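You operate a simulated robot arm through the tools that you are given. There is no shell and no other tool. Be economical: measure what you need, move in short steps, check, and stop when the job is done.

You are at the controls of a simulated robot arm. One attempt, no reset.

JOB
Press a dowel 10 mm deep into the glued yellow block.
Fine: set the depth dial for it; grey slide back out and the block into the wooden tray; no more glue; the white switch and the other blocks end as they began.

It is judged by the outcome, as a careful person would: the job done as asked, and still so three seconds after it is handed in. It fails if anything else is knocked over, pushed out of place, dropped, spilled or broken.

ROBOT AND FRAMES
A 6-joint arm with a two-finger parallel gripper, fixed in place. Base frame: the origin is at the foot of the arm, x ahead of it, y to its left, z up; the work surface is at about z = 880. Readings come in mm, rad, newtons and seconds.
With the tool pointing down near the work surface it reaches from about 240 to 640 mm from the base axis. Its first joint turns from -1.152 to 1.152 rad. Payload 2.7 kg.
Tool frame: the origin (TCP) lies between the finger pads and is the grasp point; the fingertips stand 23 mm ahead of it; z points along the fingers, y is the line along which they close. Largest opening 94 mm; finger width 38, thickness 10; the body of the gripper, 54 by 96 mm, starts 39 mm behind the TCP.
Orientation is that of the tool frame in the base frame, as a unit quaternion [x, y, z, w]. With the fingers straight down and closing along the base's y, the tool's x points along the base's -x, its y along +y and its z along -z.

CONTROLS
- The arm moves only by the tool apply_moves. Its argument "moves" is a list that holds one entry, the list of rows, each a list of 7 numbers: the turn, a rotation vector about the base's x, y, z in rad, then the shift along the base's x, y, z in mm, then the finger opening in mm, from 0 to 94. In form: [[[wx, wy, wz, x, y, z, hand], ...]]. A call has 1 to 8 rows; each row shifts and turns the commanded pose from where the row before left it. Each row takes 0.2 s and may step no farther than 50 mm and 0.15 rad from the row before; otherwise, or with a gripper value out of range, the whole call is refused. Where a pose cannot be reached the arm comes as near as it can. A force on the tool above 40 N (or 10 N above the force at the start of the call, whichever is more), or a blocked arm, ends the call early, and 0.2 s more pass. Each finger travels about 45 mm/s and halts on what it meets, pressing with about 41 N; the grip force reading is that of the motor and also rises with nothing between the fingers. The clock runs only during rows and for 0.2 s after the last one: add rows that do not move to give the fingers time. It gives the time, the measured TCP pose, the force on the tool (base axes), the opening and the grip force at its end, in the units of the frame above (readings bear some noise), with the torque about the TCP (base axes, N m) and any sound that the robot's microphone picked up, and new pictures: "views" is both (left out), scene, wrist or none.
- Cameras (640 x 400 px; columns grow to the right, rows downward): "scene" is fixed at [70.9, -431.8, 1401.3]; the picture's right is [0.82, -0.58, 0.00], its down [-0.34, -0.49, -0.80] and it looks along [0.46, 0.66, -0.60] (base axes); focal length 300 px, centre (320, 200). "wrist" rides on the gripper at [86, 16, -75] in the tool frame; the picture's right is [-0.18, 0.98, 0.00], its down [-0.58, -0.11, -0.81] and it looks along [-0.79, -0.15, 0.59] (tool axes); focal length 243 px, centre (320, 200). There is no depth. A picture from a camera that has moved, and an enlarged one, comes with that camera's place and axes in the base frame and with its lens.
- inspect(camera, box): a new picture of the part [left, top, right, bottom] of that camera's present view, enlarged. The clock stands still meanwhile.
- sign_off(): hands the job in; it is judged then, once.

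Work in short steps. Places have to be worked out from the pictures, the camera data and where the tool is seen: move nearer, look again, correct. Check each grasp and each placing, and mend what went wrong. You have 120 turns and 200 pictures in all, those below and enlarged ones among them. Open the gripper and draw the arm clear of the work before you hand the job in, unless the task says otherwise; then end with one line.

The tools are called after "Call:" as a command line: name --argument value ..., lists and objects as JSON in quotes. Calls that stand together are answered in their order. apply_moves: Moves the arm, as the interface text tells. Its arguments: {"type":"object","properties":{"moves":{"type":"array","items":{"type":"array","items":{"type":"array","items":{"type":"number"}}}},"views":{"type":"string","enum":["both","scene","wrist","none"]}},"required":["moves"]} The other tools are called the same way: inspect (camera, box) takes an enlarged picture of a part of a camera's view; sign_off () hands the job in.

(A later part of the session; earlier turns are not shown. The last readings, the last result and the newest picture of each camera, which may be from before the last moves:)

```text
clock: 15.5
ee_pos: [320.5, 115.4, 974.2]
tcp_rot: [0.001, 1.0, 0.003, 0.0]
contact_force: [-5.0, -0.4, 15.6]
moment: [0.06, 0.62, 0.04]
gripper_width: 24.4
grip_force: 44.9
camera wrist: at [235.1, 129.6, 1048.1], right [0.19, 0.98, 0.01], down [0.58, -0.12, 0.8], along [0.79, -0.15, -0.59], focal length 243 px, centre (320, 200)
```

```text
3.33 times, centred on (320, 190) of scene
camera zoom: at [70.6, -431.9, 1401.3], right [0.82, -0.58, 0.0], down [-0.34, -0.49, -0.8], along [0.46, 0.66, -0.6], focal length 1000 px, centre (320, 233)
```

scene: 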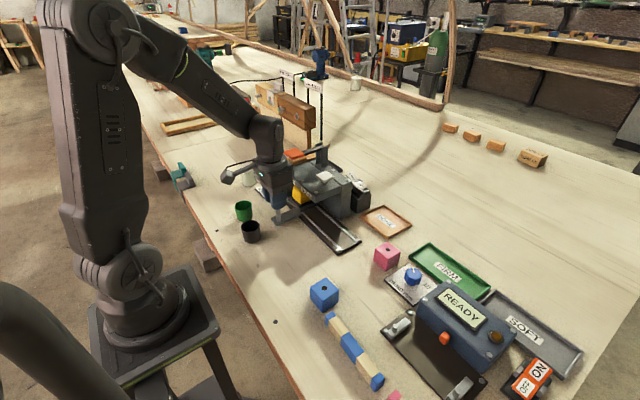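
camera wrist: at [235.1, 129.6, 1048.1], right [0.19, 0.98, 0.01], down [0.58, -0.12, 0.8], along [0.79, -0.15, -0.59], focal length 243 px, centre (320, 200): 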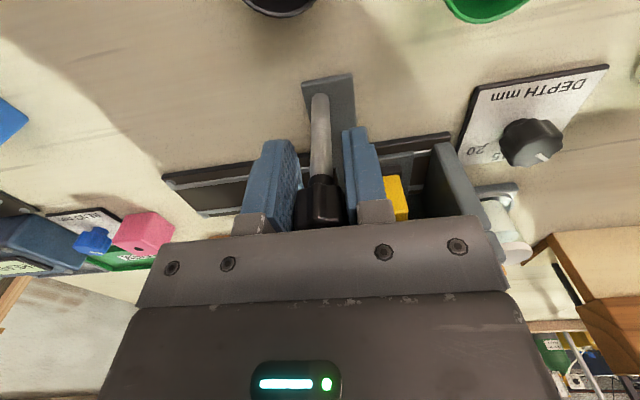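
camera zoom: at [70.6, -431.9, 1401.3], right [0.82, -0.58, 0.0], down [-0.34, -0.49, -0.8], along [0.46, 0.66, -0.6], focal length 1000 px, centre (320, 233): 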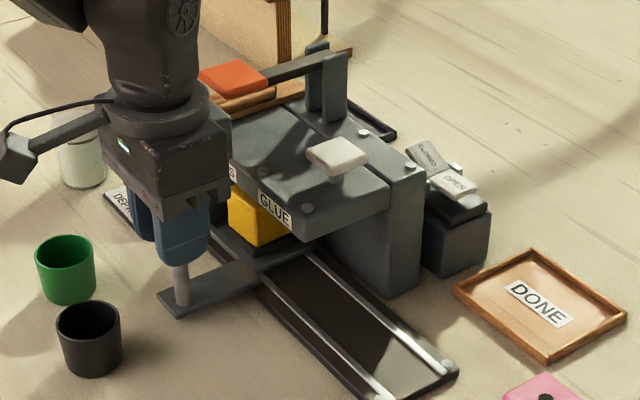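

Still free; probe further for the end stop with small steps.

Call:
apply_moves --moves '[[[0, 0, 0, 0, 4, 0, 20], [0, 0, 0, 0, 4, 0, 20], [0, 0, 0, 0, 4, 0, 20], [0, 0, 0, 0, 4, 0, 20]]]'

Call:
inspect --camera "scene" --box '[260, 130, 380, 250]'

```text
clock: 16.0
ee_pos: [321.2, 115.3, 973.5]
tcp_rot: [0.002, 1.0, -0.001, -0.003]
contact_force: [-3.7, -9.7, 6.0]
moment: [-0.1, -0.42, -0.11]
gripper_width: 24.8
grip_force: 45.2
stopped in row 2: the force on the tool passed its limit at 46 N (the readings are from after the stop); the commanded pose is now the measured one
camera wrist: at [235.4, 130.4, 1048.1], right [0.19, 0.98, 0.0], down [0.59, -0.11, 0.8], along [0.79, -0.15, -0.6], focal length 243 px, centre (320, 200)
```

scene: 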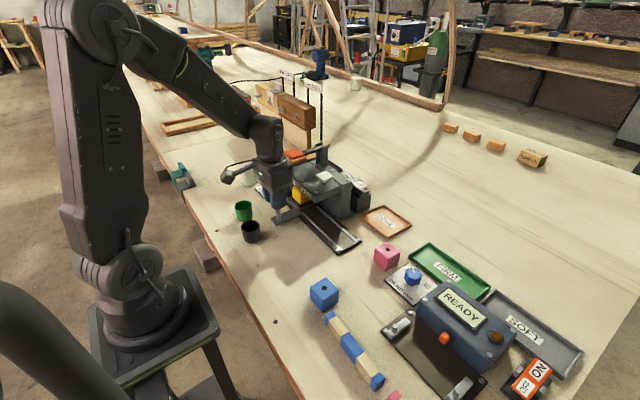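
wrist: 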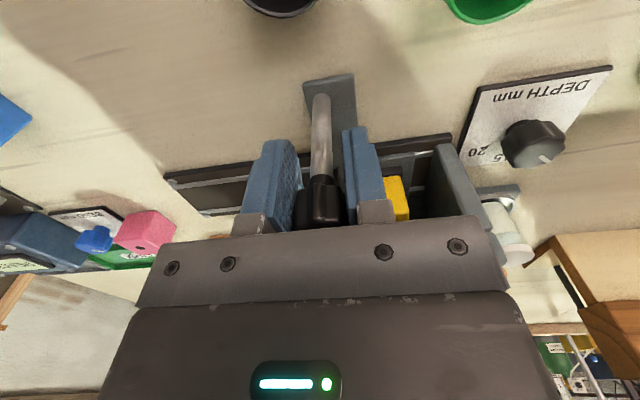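

```text
3.33 times, centred on (320, 190) of scene
camera zoom: at [70.7, -432.1, 1401.2], right [0.82, -0.58, 0.0], down [-0.34, -0.49, -0.8], along [0.46, 0.66, -0.6], focal length 1000 px, centre (320, 233)
```

zoom: 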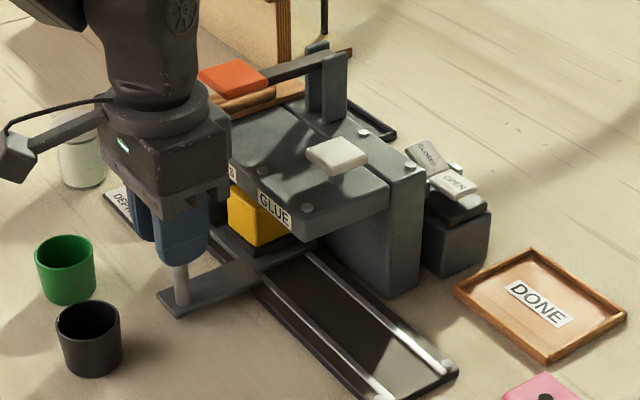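

End stop reached; block is at the press station. Release the post, back off in -x and rise, then look into the press.

Call:
apply_moves --moves '[[[0, 0, 0, 0, 0, 0, 50], [0, 0, 0, 0, 0, 0, 50], [0, 0, 0, -15, 0, 0, 50], [0, 0, 0, -15, 0, 20, 50], [0, 0, 0, -15, 0, 30, 50], [0, 0, 0, -10, 20, 0, 50]]]'

Call:
inspect --camera "wrist" --box '[330, 60, 560, 220]'

Call:
inspect --camera "scene" --box '[260, 130, 360, 230]'

```text
clock: 17.4
ee_pos: [267.3, 137.0, 1025.2]
tcp_rot: [0.002, 1.0, 0.0, -0.003]
contact_force: [1.0, -0.1, 0.5]
moment: [0.02, -0.01, 0.02]
gripper_width: 50.1
grip_force: 0.0
camera wrist: at [181.5, 151.4, 1098.5], right [0.19, 0.98, 0.0], down [0.59, -0.11, 0.8], along [0.79, -0.15, -0.6], focal length 243 px, centre (320, 200)
```

scene: 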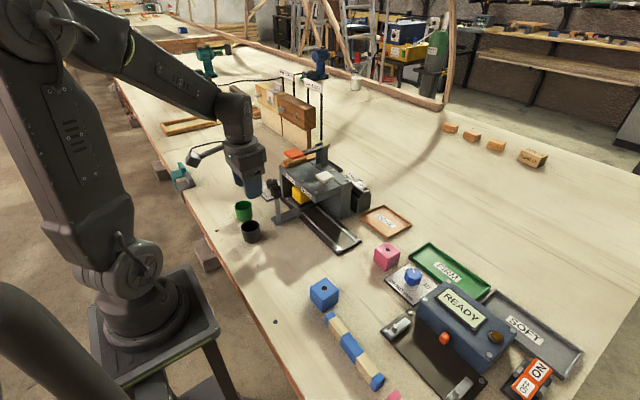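
wrist: 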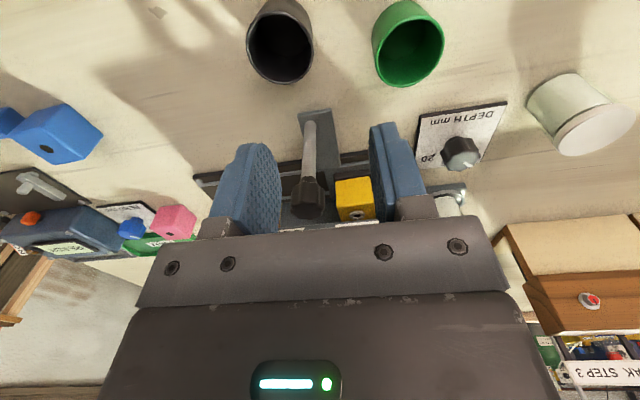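

```text
2.50 times, centred on (445, 140) of wrist
camera zoom: at [181.5, 151.4, 1098.5], right [0.19, 0.98, 0.0], down [0.59, -0.11, 0.8], along [0.79, -0.15, -0.6], focal length 606 px, centre (8, 350)
```

zoom: 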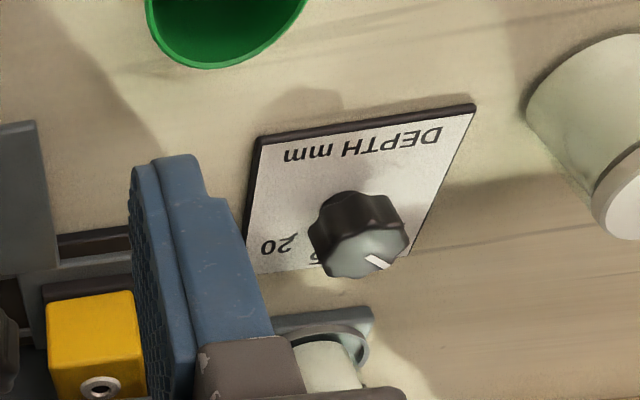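

```text
4.00 times, centred on (310, 180) of scene
camera zoom: at [70.9, -431.8, 1401.3], right [0.82, -0.58, 0.0], down [-0.34, -0.49, -0.8], along [0.46, 0.66, -0.6], focal length 1201 px, centre (360, 280)
```

zoom: 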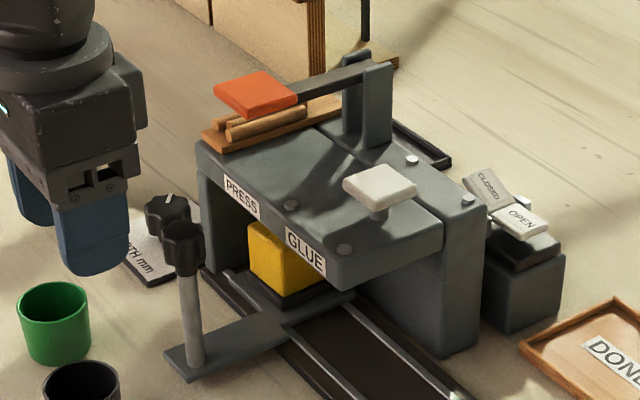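

Nothing clamps the block, and the white OPEN/CLOSED rocker sits at the glue station (y≈64), so I leave it. I close the fingers, rise, and position above the orange press paddle (≈398,151,1050).

Call:
apply_moves --moves '[[[0, 0, 0, 0, 0, 45, 0], [0, 0, 0, 0, 0, 45, 0], [0, 0, 0, 45, 5, 0, 0], [0, 0, 0, 45, 5, 0, 0], [0, 0, 0, 38, 5, 0, 0], [0, 0, 0, 0, 0, -15, 0]]]'

Call:
inspect --camera "scene" --box '[240, 90, 360, 200]'

```text
clock: 18.8
ee_pos: [394.2, 151.5, 1097.8]
tcp_rot: [0.003, 1.0, 0.001, -0.003]
contact_force: [-0.3, 0.3, -0.5]
moment: [-0.05, -0.02, 0.03]
gripper_width: 0.0
grip_force: 40.7
camera wrist: at [309.3, 167.2, 1172.0], right [0.19, 0.98, 0.0], down [0.58, -0.11, 0.8], along [0.79, -0.15, -0.6], focal length 243 px, centre (320, 200)
```

scene: 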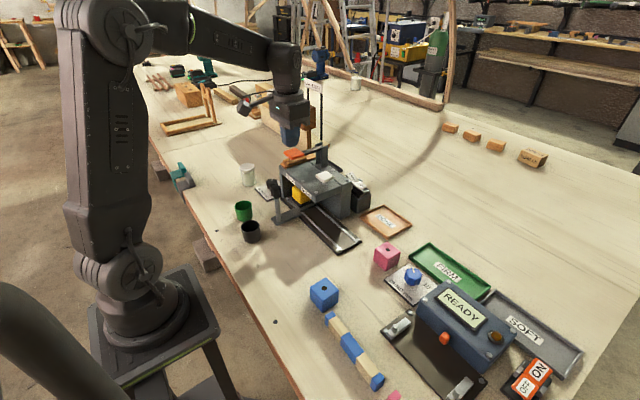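
wrist: 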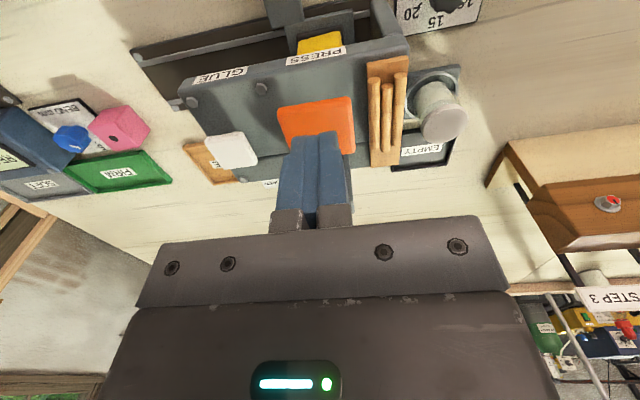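

```text
3.64 times, centred on (300, 145) of scene
camera zoom: at [70.9, -431.8, 1401.3], right [0.82, -0.58, 0.0], down [-0.34, -0.49, -0.8], along [0.46, 0.66, -0.6], focal length 1091 px, centre (393, 400)
```

zoom: 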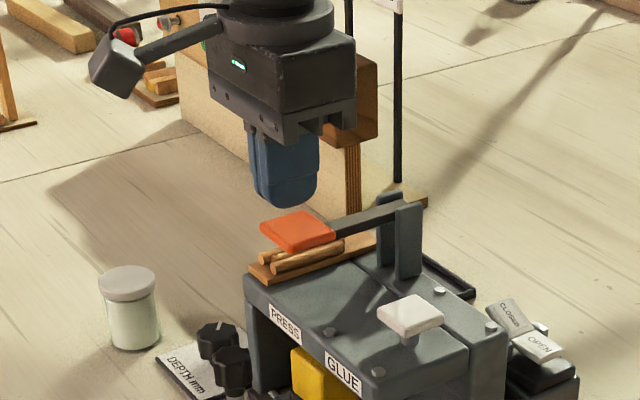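

Finger tips are above the paddle. Push down in small steps.

Call:
apply_moves --moves '[[[0, 0, 0, 2, 0, -10, 0], [0, 0, 0, 0, 0, -10, 0], [0, 0, 0, 0, 0, -6, 0], [0, 0, 0, 0, 0, -6, 0]]]'

Call:
inspect --camera "scene" --box '[240, 90, 360, 200]'

```text
clock: 19.8
ee_pos: [396.3, 151.4, 1065.6]
tcp_rot: [0.003, 1.0, 0.0, -0.002]
contact_force: [1.0, 1.3, 3.6]
moment: [0.05, -0.09, 0.02]
gripper_width: 0.1
grip_force: 40.6
camera wrist: at [310.6, 166.6, 1140.8], right [0.19, 0.98, 0.0], down [0.58, -0.11, 0.8], along [0.79, -0.15, -0.59], focal length 243 px, centre (320, 200)
```

scene: 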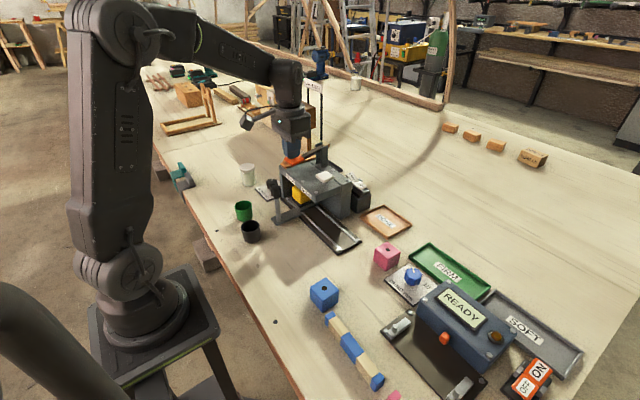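
wrist: 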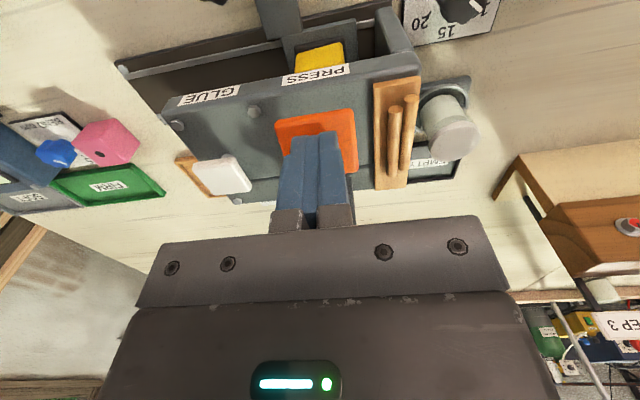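

```text
3.64 times, centred on (300, 145) of scene
camera zoom: at [70.9, -431.8, 1401.3], right [0.82, -0.58, 0.0], down [-0.34, -0.49, -0.8], along [0.46, 0.66, -0.6], focal length 1091 px, centre (393, 400)
```

zoom: 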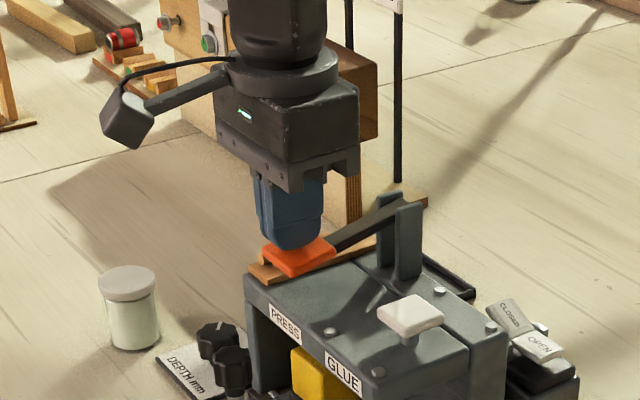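

The lever moves down easily and one dowel has left the rack (fed in). Continue pressing to the stop.

Call:
apply_moves --moves '[[[0, 0, 0, 0, 0, -5, 0], [0, 0, 0, 0, 0, -5, 0], [0, 0, 0, 0, 0, -5, 0], [0, 0, 0, 0, 0, -5, 0], [0, 0, 0, 0, 0, -5, 0]]]'

Call:
inspect --camera "scene" --box '[240, 90, 360, 200]'

```text
clock: 20.5
ee_pos: [395.9, 151.4, 1062.1]
tcp_rot: [0.002, 1.0, 0.001, 0.002]
contact_force: [-4.1, -1.1, 6.3]
moment: [-0.02, 0.01, -0.05]
gripper_width: 0.0
grip_force: 40.9
stopped in row 3: the force on the tool passed its limit at 48 N (the readings are from after the stop); the commanded pose is now the measured one
camera wrist: at [310.6, 166.6, 1135.2], right [0.19, 0.98, 0.0], down [0.58, -0.11, 0.81], along [0.79, -0.15, -0.59], focal length 243 px, centre (320, 200)
```

scene: 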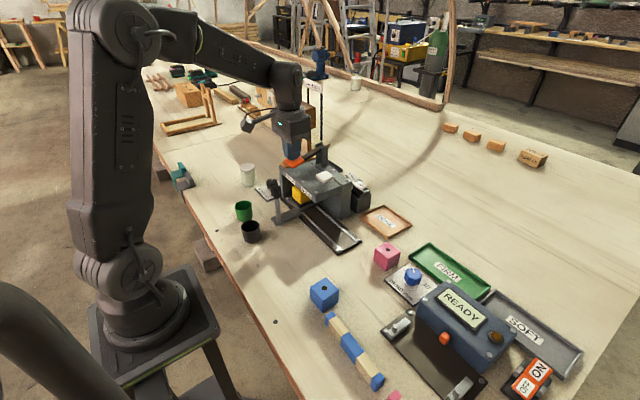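
wrist: 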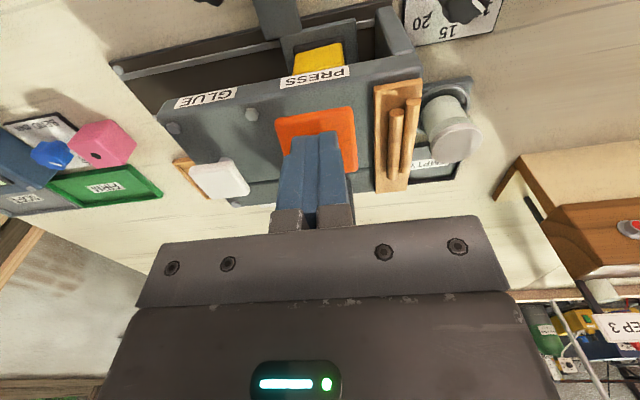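

```text
3.64 times, centred on (300, 145) of scene
camera zoom: at [70.7, -431.9, 1401.2], right [0.82, -0.58, 0.0], down [-0.34, -0.49, -0.8], along [0.46, 0.66, -0.6], focal length 1091 px, centre (393, 400)
```

zoom: 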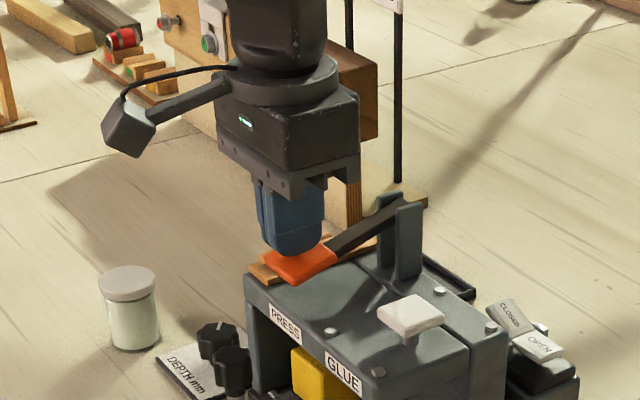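

Stopped at 48 N. Push again slowly to confirm this is the hard stop, without releasing the lever.

Call:
apply_moves --moves '[[[0, 0, 0, 0, 0, -2, 0], [0, 0, 0, 0, 0, -2, 0], [0, 0, 0, 0, 0, -2, 0], [0, 0, 0, 0, 0, -2, 0], [0, 0, 0, 0, 0, -2, 0], [0, 0, 0, 0, 0, -2, 0], [0, 0, 0, 0, 0, -2, 0], [0, 0, 0, 0, 0, -2, 0]]]'

```text
clock: 21.1
ee_pos: [396.6, 152.2, 1062.9]
tcp_rot: [0.001, 1.0, 0.002, 0.005]
contact_force: [-3.9, 0.5, 7.0]
moment: [-0.01, -0.03, -0.06]
gripper_width: 0.0
grip_force: 41.1
stopped in row 3: the force on the tool passed its limit at 43 N (the readings are from after the stop); the commanded pose is now the measured one
camera wrist: at [310.8, 166.5, 1134.9], right [0.19, 0.98, 0.01], down [0.57, -0.11, 0.81], along [0.8, -0.15, -0.58], focal length 243 px, centre (320, 200)
```

scene: 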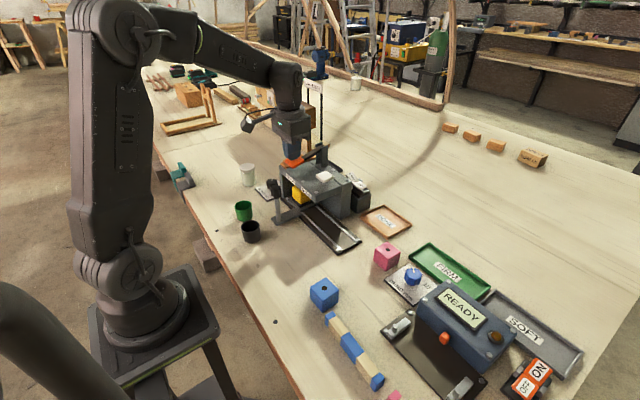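
wrist: 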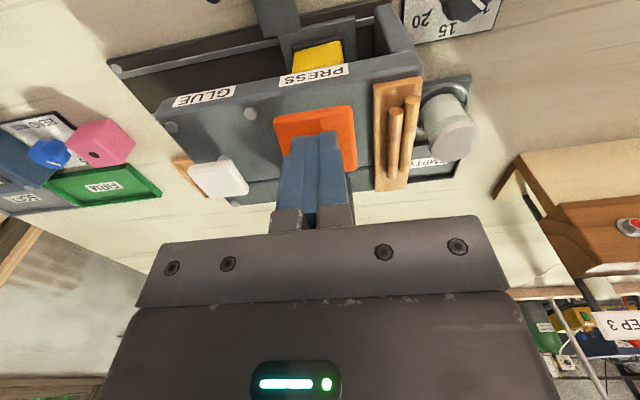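

Same height: the lever is at its stop. Release it and see it return.

Call:
apply_moves --moves '[[[0, 0, 0, 0, 0, 10, 0], [0, 0, 0, 0, 0, 20, 0], [0, 0, 0, -20, 0, 30, 0], [0, 0, 0, -45, 0, 0, 50], [0, 0, 0, -45, 0, 0, 50]]]'

Call:
inspect --camera "scene" --box '[250, 120, 370, 230]'

```text
clock: 22.3
ee_pos: [286.4, 150.7, 1119.7]
tcp_rot: [0.002, 1.0, 0.001, 0.005]
contact_force: [-0.3, 0.8, 1.0]
moment: [-0.01, 0.0, 0.0]
gripper_width: 50.2
grip_force: 0.4
camera wrist: at [200.1, 165.2, 1193.5], right [0.19, 0.98, 0.0], down [0.57, -0.11, 0.81], along [0.8, -0.15, -0.59], focal length 243 px, centre (320, 200)
```

scene: 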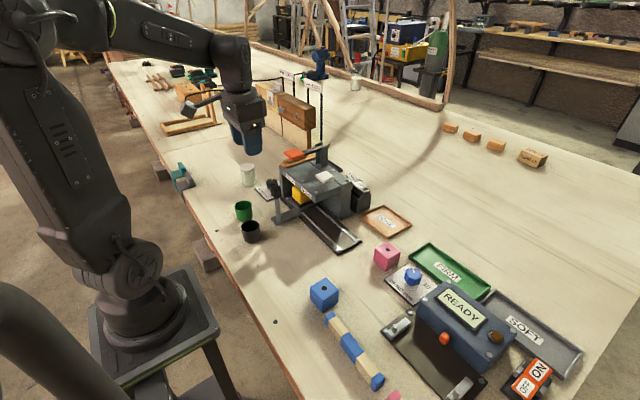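
wrist: 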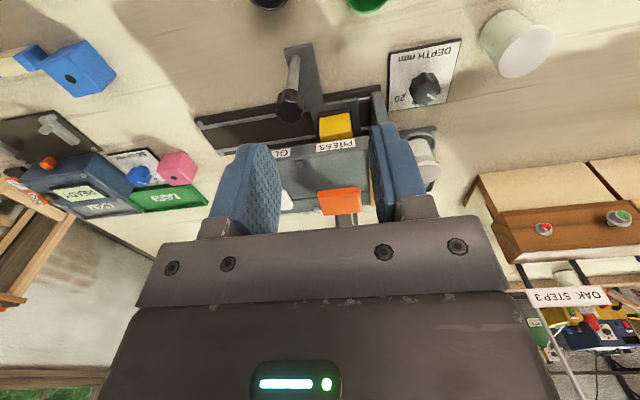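

```text
3.64 times, centred on (310, 175) of scene
camera zoom: at [70.9, -431.8, 1401.3], right [0.82, -0.58, 0.0], down [-0.34, -0.49, -0.8], along [0.46, 0.66, -0.6], focal length 1091 px, centre (356, 291)
```

zoom: 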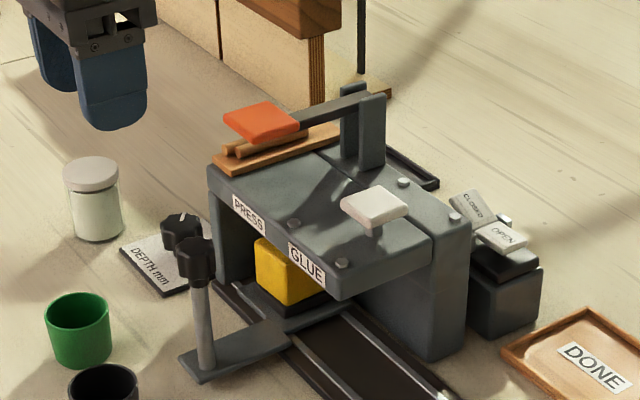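

Lever returned; two dowels remain. Now go back to the slide post and grip it.

Call:
apply_moves --moves '[[[0, 0, 0, 17, -35, -30, 60], [0, 0, 0, 16, 0, -45, 60], [0, 0, 0, 0, 0, -40, 60], [0, 0, 0, 0, 0, -32, 60], [0, 0, 0, 0, 0, 0, 20], [0, 0, 0, 0, 0, 0, 20], [0, 0, 0, 0, 0, 0, 20]]]'

```text
clock: 23.9
ee_pos: [319.1, 116.2, 973.6]
tcp_rot: [0.001, 1.0, 0.001, 0.003]
contact_force: [3.6, -14.0, -3.1]
moment: [0.08, -0.37, -0.09]
gripper_width: 24.7
grip_force: 40.0
camera wrist: at [233.4, 130.1, 1047.2], right [0.19, 0.98, 0.0], down [0.57, -0.11, 0.81], along [0.8, -0.15, -0.59], focal length 243 px, centre (320, 200)
```

scene: 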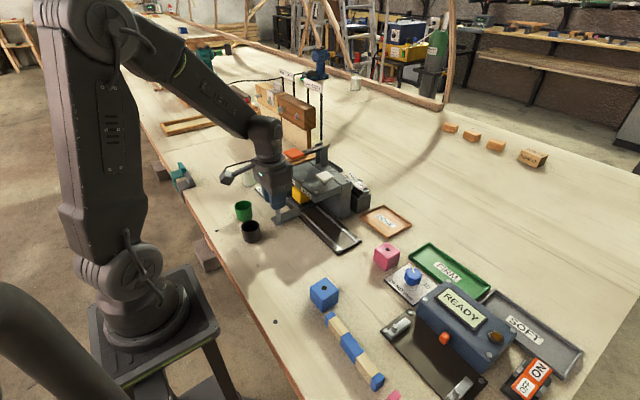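
wrist: 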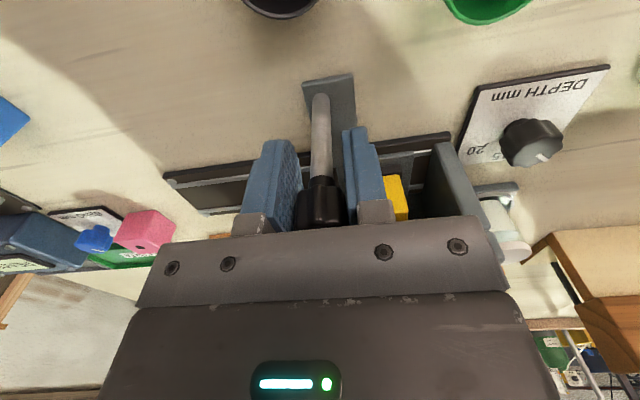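

Gripped. Pull the slide back out.

Call:
apply_moves --moves '[[[0, 0, 0, 0, -5, 0, 20], [0, 0, 0, 0, -15, 0, 20], [0, 0, 0, 0, -25, 0, 20], [0, 0, 0, 0, -25, 0, 20], [0, 0, 0, 0, -25, 0, 20], [0, 0, 0, 0, -25, 0, 20], [0, 0, 0, 0, -20, 0, 20], [0, 0, 0, 0, -15, 0, 20]]]'

Call:
inspect --camera "scene" --box '[270, 165, 390, 275]'

```text
clock: 25.7
ee_pos: [319.1, -39.3, 972.5]
tcp_rot: [0.001, 1.0, 0.002, 0.004]
contact_force: [-5.2, 0.5, 3.6]
moment: [0.0, 0.12, -0.12]
gripper_width: 24.1
grip_force: 44.8
camera wrist: at [233.3, -24.4, 1047.3], right [0.19, 0.98, 0.0], down [0.58, -0.11, 0.81], along [0.8, -0.15, -0.59], focal length 243 px, centre (320, 200)
```

scene: 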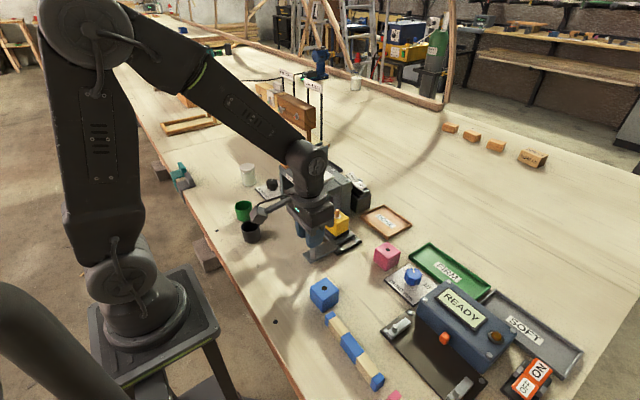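
wrist: 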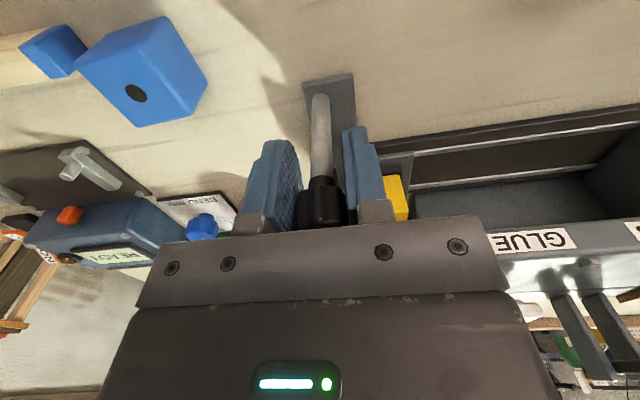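

```text
3.64 times, centred on (330, 220) of scene
camera zoom: at [70.7, -431.8, 1401.3], right [0.82, -0.58, 0.0], down [-0.34, -0.49, -0.8], along [0.46, 0.66, -0.6], focal length 1091 px, centre (284, 127)
```

zoom: 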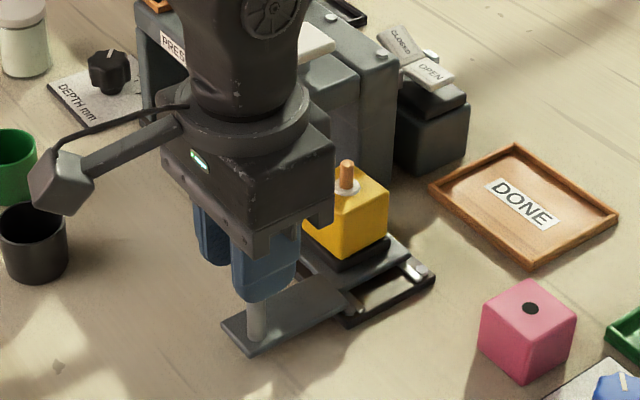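

The dowel stands in the block. Pull the last ~10 mm to the outer end.

Call:
apply_moves --moves '[[[0, 0, 0, 0, -5, 0, 20], [0, 0, 0, 0, -3, 0, 20], [0, 0, 0, 0, -3, 0, 20], [0, 0, 0, 0, -3, 0, 20]]]' --views "none"

Call:
inspect --camera "scene" --box '[310, 185, 370, 265]'

```text
clock: 26.7
ee_pos: [319.0, -49.8, 973.8]
tcp_rot: [0.001, 1.0, 0.003, 0.005]
contact_force: [-12.2, 27.7, 15.0]
moment: [-0.24, 0.12, 0.23]
gripper_width: 24.7
grip_force: 45.1
```

```text
5.00 times, centred on (340, 225) of scene
camera zoom: at [70.4, -431.0, 1401.5], right [0.82, -0.58, 0.0], down [-0.34, -0.49, -0.8], along [0.46, 0.66, -0.6], focal length 1501 px, centre (220, 75)
```

zoom: 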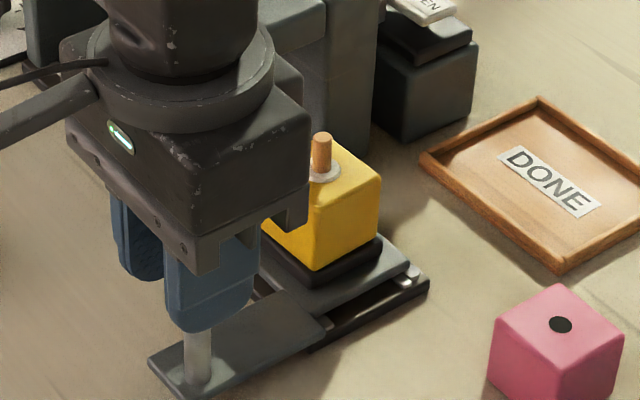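

At the outer stop. Release, rise, and look closely at the block and dowel.

Call:
apply_moves --moves '[[[0, 0, 0, 0, 2, 0, 60], [0, 0, 0, 0, 0, 0, 60], [0, 0, 0, -20, 0, 30, 60], [0, 0, 0, -20, 0, 40, 60], [0, 0, 0, -10, 30, 30, 60], [0, 0, 0, 0, 40, 20, 94]]]'

Call:
inspect --camera "scene" --box '[310, 185, 370, 265]'

Call:
inspect --camera "scene" --box '[265, 130, 345, 180]'

```text
clock: 28.1
ee_pos: [269.2, 19.5, 1094.2]
tcp_rot: [0.001, 1.0, 0.002, 0.005]
contact_force: [-0.2, 0.5, -0.2]
moment: [0.01, 0.05, -0.03]
gripper_width: 93.9
grip_force: 0.6
camera wrist: at [183.9, 34.8, 1168.1], right [0.19, 0.98, 0.0], down [0.57, -0.11, 0.81], along [0.8, -0.15, -0.59], focal length 243 px, centre (320, 200)
```

scene: 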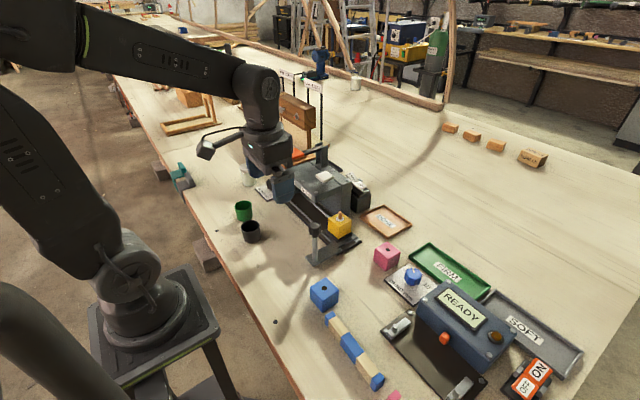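
wrist: 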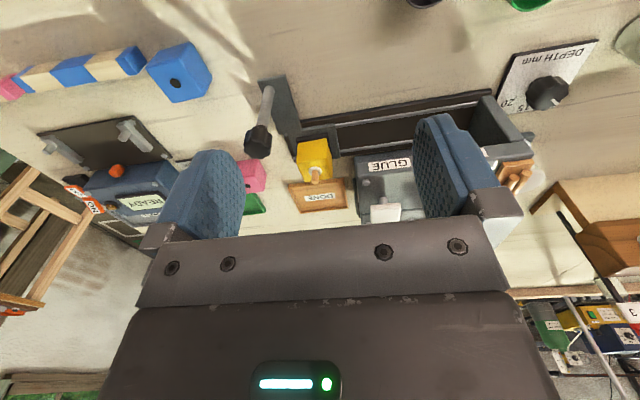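

```text
5.00 times, centred on (340, 225) of scene
camera zoom: at [70.9, -431.8, 1401.3], right [0.82, -0.58, 0.0], down [-0.34, -0.49, -0.8], along [0.46, 0.66, -0.6], focal length 1501 px, centre (220, 75)
```

zoom: 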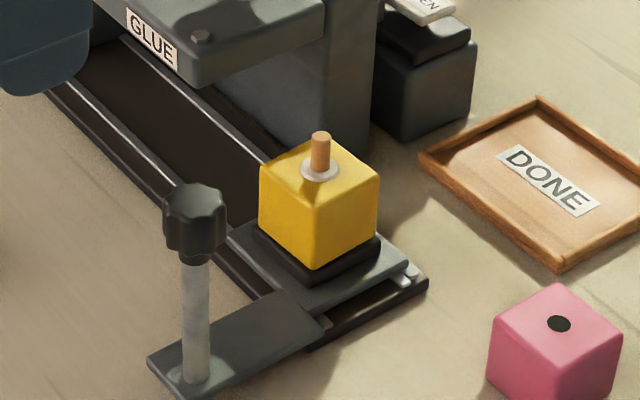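

```text
8.00 times, centred on (305, 155) of scene
camera zoom: at [70.9, -431.8, 1401.3], right [0.82, -0.58, 0.0], down [-0.34, -0.49, -0.8], along [0.46, 0.66, -0.6], focal length 2401 px, centre (440, 560)
```

zoom: 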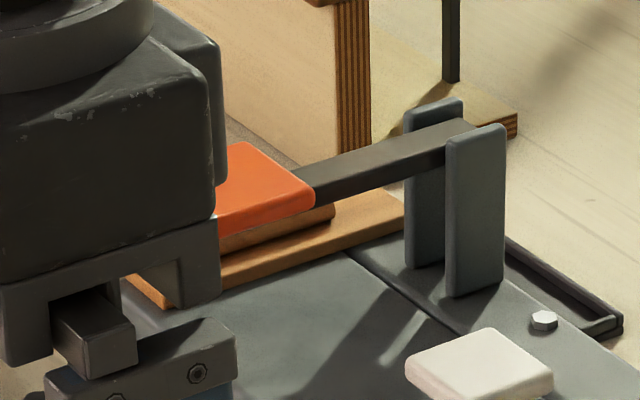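

Dowel protrudes ≈21 mm (consistent with a 30 mm dowel 10 mm deep). Now approach above the yellow block (≈419,-14.5) with open fingers.

Call:
apply_moves --moves '[[[0, 0, 0, 38, -12, 0, 70], [0, 0, 0, 38, -12, 0, 70], [0, 0, 0, 37, -10, 0, 70], [0, 0, 0, 37, 0, -20, 70], [0, 0, 0, 0, 0, -40, 70]]]'

Call:
inspect --camera "wrist" --box '[200, 60, 420, 240]'

Call:
inspect --camera "scene" --box '[290, 140, 410, 260]'

```text
clock: 29.3
ee_pos: [419.0, -13.5, 1031.9]
tcp_rot: [0.002, 1.0, 0.001, 0.004]
contact_force: [-0.5, 0.3, -0.4]
moment: [0.02, 0.01, 0.01]
gripper_width: 70.1
grip_force: 0.1
camera wrist: at [333.4, 1.3, 1106.0], right [0.19, 0.98, 0.0], down [0.57, -0.11, 0.81], along [0.8, -0.15, -0.59], focal length 243 px, centre (320, 200)
```

scene: 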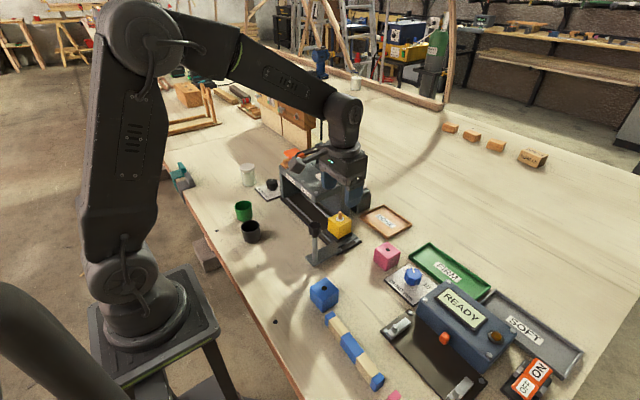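
wrist: 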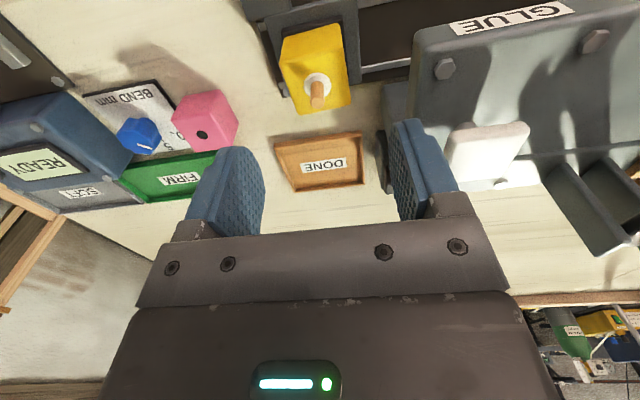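

```text
2.22 times, centred on (310, 150) of wrist
camera zoom: at [333.4, 1.3, 1106.0], right [0.19, 0.98, 0.0], down [0.57, -0.11, 0.81], along [0.8, -0.15, -0.59], focal length 539 px, centre (342, 311)
```

zoom: 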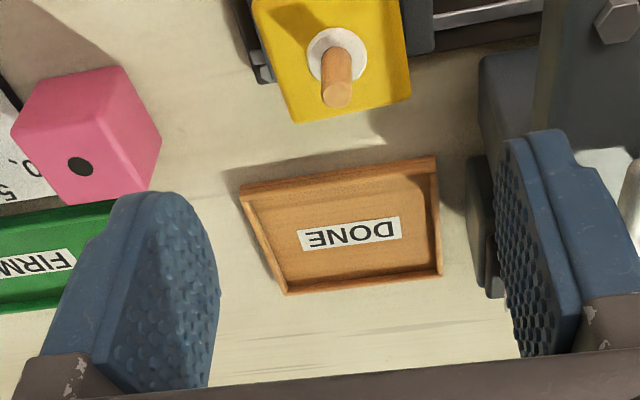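

```text
3.33 times, centred on (350, 200) of scene
camera zoom: at [70.9, -431.8, 1401.3], right [0.82, -0.58, 0.0], down [-0.34, -0.49, -0.8], along [0.46, 0.66, -0.6], focal length 1000 px, centre (220, 200)
```

zoom: 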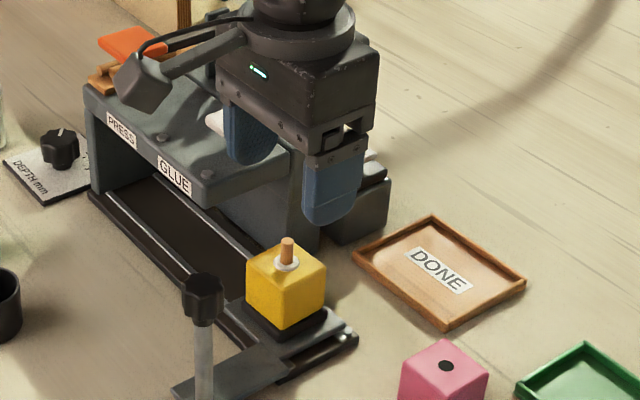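

Block centre ≈ (421,-15.7). Shift slightly and descend around it (fingers clear of the dowel and machine).

Call:
apply_moves --moves '[[[0, 0, 0, 2, -2, -25, 70], [0, 0, 0, 0, 0, -25, 70], [0, 0, 0, 0, 0, -20, 70]]]'

Call:
inspect --camera "wrist" --box '[200, 60, 420, 240]'

Call:
inspect --camera "scene" --box '[290, 140, 410, 260]'

```text
clock: 30.1
ee_pos: [421.4, -15.9, 962.8]
tcp_rot: [0.001, 1.0, 0.002, 0.003]
contact_force: [0.3, 0.0, -1.3]
moment: [-0.02, -0.04, -0.01]
gripper_width: 69.9
grip_force: 0.0
camera wrist: at [335.7, -1.3, 1035.9], right [0.19, 0.98, 0.0], down [0.57, -0.11, 0.81], along [0.8, -0.15, -0.59], focal length 243 px, centre (320, 200)
```

scene: 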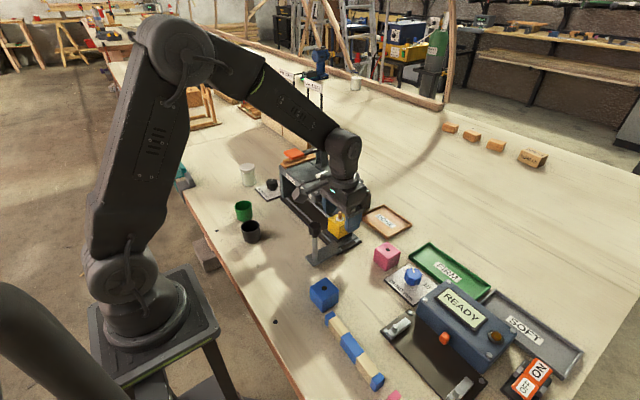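
wrist: 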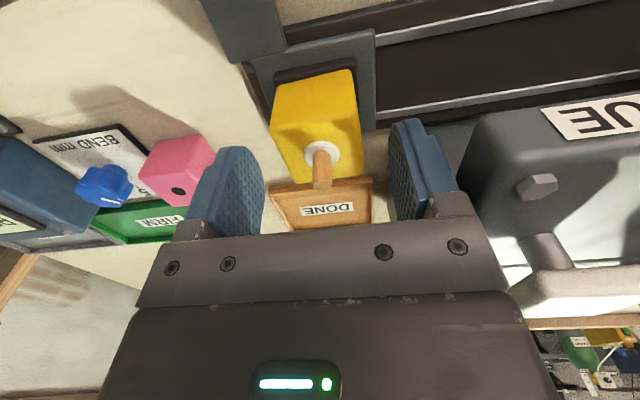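

```text
2.22 times, centred on (310, 150) of wrist
camera zoom: at [335.7, -1.3, 1035.9], right [0.19, 0.98, 0.0], down [0.57, -0.11, 0.81], along [0.8, -0.15, -0.59], focal length 539 px, centre (342, 311)
```

zoom: 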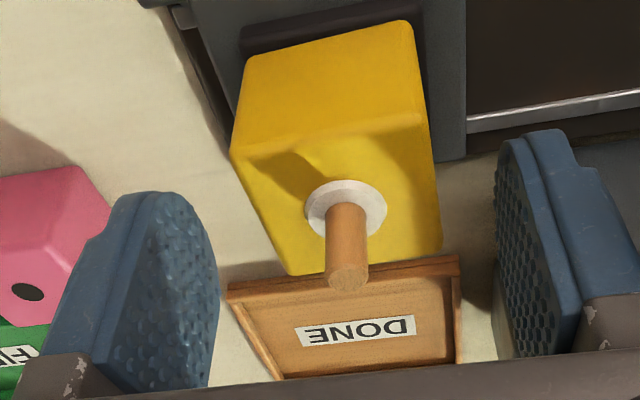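

```text
3.33 times, centred on (350, 200) of scene
camera zoom: at [70.9, -431.8, 1401.3], right [0.82, -0.58, 0.0], down [-0.34, -0.49, -0.8], along [0.46, 0.66, -0.6], focal length 1000 px, centre (220, 200)
```

zoom: 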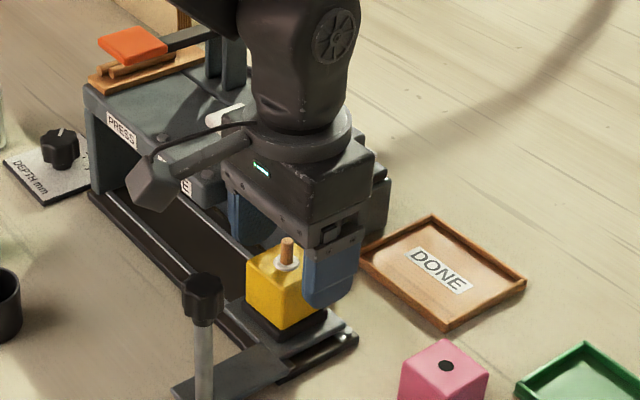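

Aligned. Descend 24 mm and close on the block.

Call:
apply_moves --moves '[[[0, 0, 0, 0, 0, -12, 70], [0, 0, 0, 0, 0, -12, 70], [0, 0, 0, 0, 0, 0, 36], [0, 0, 0, 0, 0, 0, 36], [0, 0, 0, 0, 0, 0, 36]]]'

Call:
inspect --camera "scene" --box '[290, 140, 410, 260]'

```text
clock: 31.3
ee_pos: [422.6, -16.0, 939.7]
tcp_rot: [0.002, 1.0, 0.002, 0.004]
contact_force: [-0.1, 0.6, 0.3]
moment: [0.01, -0.01, 0.02]
gripper_width: 41.1
grip_force: 40.9
camera wrist: at [335.9, -1.4, 1012.9], right [0.19, 0.98, 0.0], down [0.57, -0.11, 0.81], along [0.8, -0.15, -0.59], focal length 243 px, centre (320, 200)
```

scene: 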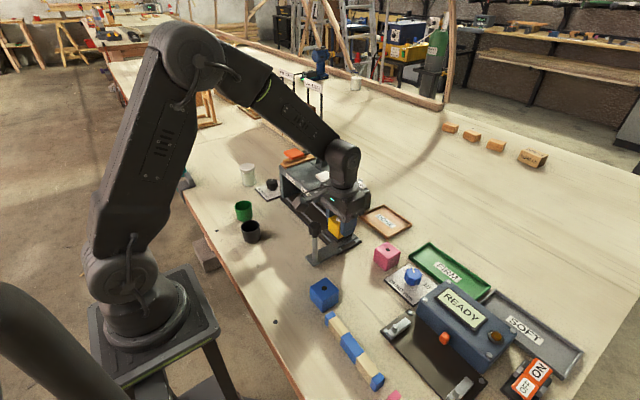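
wrist: 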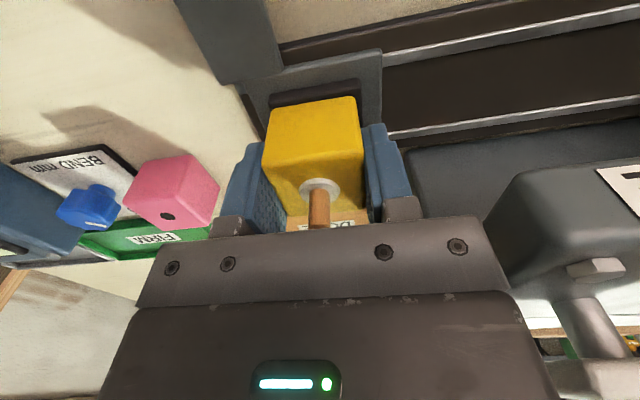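

```text
3.33 times, centred on (350, 200) of scene
camera zoom: at [70.9, -431.8, 1401.3], right [0.82, -0.58, 0.0], down [-0.34, -0.49, -0.8], along [0.46, 0.66, -0.6], focal length 1000 px, centre (220, 200)
```

zoom: 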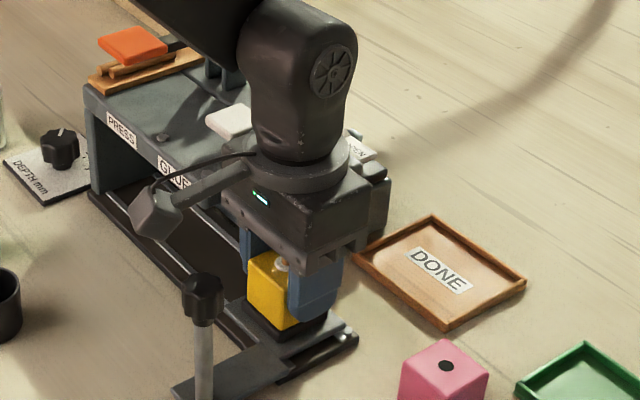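

Block gripped (41 mm), dowel free below the palm. Lift 50 mm and check.

Call:
apply_moves --moves '[[[0, 0, 0, 0, 0, 5, 36], [0, 0, 0, 0, 0, 15, 36], [0, 0, 0, 0, 0, 30, 36], [0, 0, 0, 0, 0, 15, 36]]]'

Call:
inspect --camera "wrist" --box '[200, 60, 420, 240]'

```text
clock: 32.3
ee_pos: [422.5, -17.3, 1005.7]
tcp_rot: [0.002, 1.0, 0.002, 0.004]
contact_force: [-0.8, -0.4, 0.1]
moment: [-0.01, 0.02, 0.0]
gripper_width: 36.1
grip_force: 0.0
camera wrist: at [336.2, -1.5, 1078.6], right [0.19, 0.98, 0.0], down [0.57, -0.11, 0.81], along [0.8, -0.15, -0.59], focal length 243 px, centre (320, 200)
```

scene: 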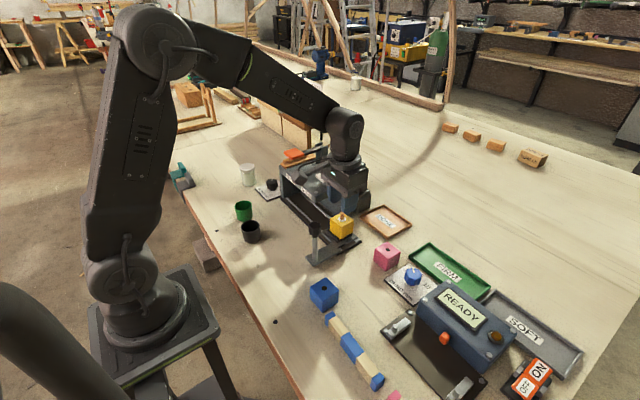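
wrist: 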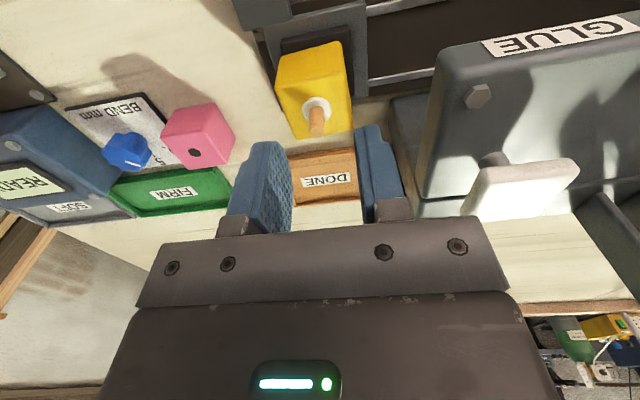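

```text
2.22 times, centred on (310, 150) of wrist
camera zoom: at [336.2, -1.5, 1078.6], right [0.19, 0.98, 0.0], down [0.57, -0.11, 0.81], along [0.8, -0.15, -0.59], focal length 539 px, centre (342, 311)
```

zoom: 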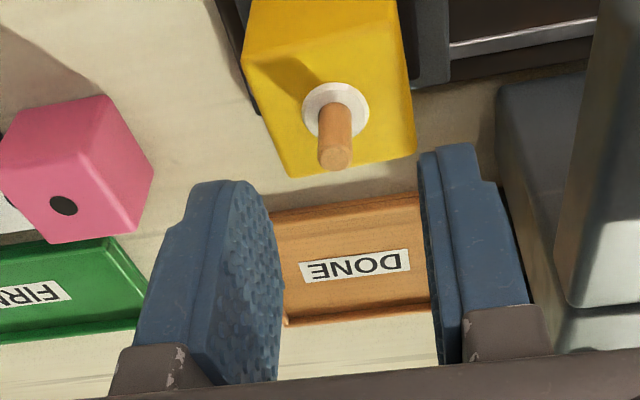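

The block slipped out of the fingers. Check whether the block has moved and whether something holds it.

Call:
inspect --camera "scene" --box '[310, 185, 370, 265]'

Call:
inspect --camera "wrist" --box '[240, 0, 400, 100]'

Call:
inspect --camera "scene" --box '[335, 165, 385, 215]'

```text
5.00 times, centred on (340, 225) of scene
camera zoom: at [70.9, -431.8, 1401.3], right [0.82, -0.58, 0.0], down [-0.34, -0.49, -0.8], along [0.46, 0.66, -0.6], focal length 1501 px, centre (220, 75)
```

zoom: 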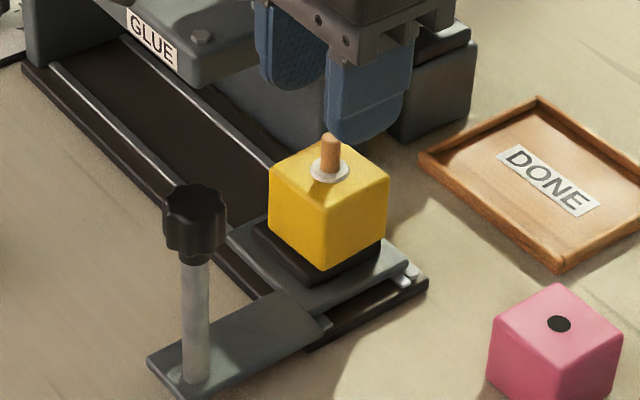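

```text
4.00 times, centred on (320, 50) of wrist
camera zoom: at [336.2, -1.5, 1078.6], right [0.19, 0.98, 0.0], down [0.57, -0.11, 0.81], along [0.8, -0.15, -0.59], focal length 970 px, centre (320, 800)
```

zoom: 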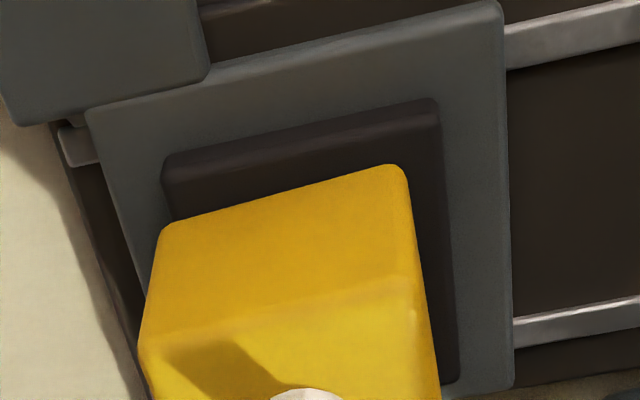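

```text
8.00 times, centred on (360, 190) of scene
camera zoom: at [70.9, -431.8, 1401.3], right [0.82, -0.58, 0.0], down [-0.34, -0.49, -0.8], along [0.46, 0.66, -0.6], focal length 2401 px, centre (0, 280)
```

zoom: 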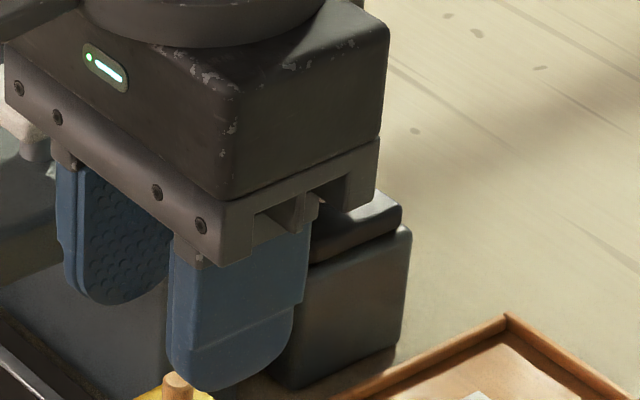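

The block shifted ~4 mm on its pad (now ≈ 424,-19) but is upright; the grip was too high/weak. Regrip deeper with full closing.

Call:
apply_moves --moves '[[[0, 0, 0, 1.5, -1.7, 0, 70], [0, 0, 0, 0, 0, 0, 70], [0, 0, 0, 0, 0, -25, 70], [0, 0, 0, 0, 0, -25, 70], [0, 0, 0, 0, 0, -16, 70]]]'

Call:
inspect --camera "wrist" --box '[220, 80, 420, 240]'

```text
clock: 33.5
ee_pos: [423.3, -18.9, 937.6]
tcp_rot: [0.001, 1.0, 0.002, 0.003]
contact_force: [0.5, 0.3, -0.1]
moment: [0.0, 0.0, 0.0]
gripper_width: 69.8
grip_force: 0.0
camera wrist: at [337.4, -3.4, 1012.0], right [0.19, 0.98, 0.0], down [0.57, -0.11, 0.81], along [0.8, -0.15, -0.59], focal length 243 px, centre (320, 200)
```

scene: 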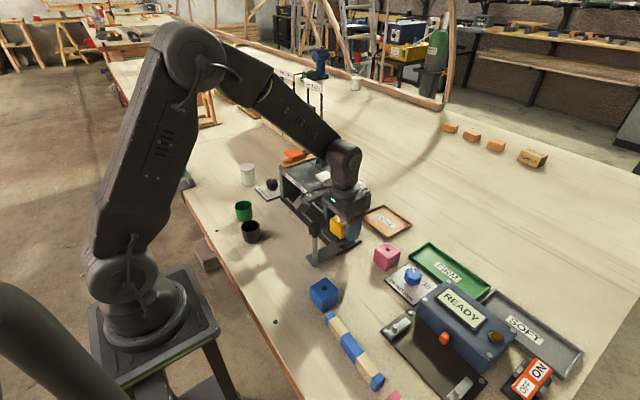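
wrist: 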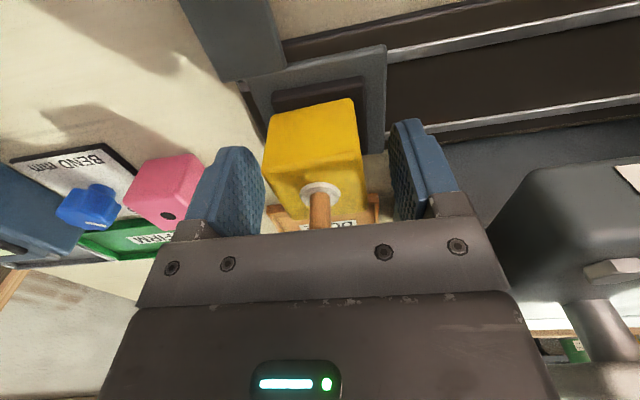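

```text
2.50 times, centred on (320, 160) of wrist
camera zoom: at [337.4, -3.4, 1012.0], right [0.19, 0.98, 0.0], down [0.57, -0.11, 0.81], along [0.8, -0.15, -0.59], focal length 606 px, centre (320, 300)
```

zoom: 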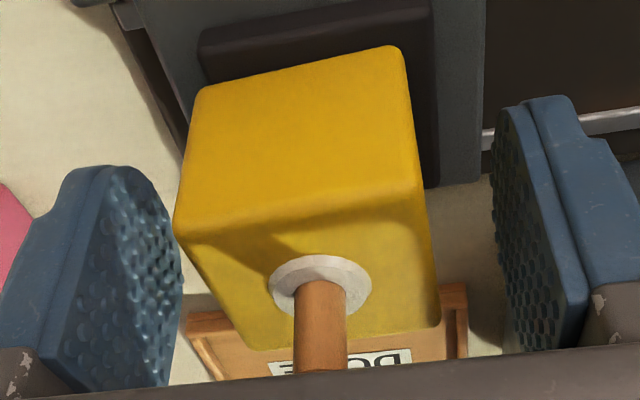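

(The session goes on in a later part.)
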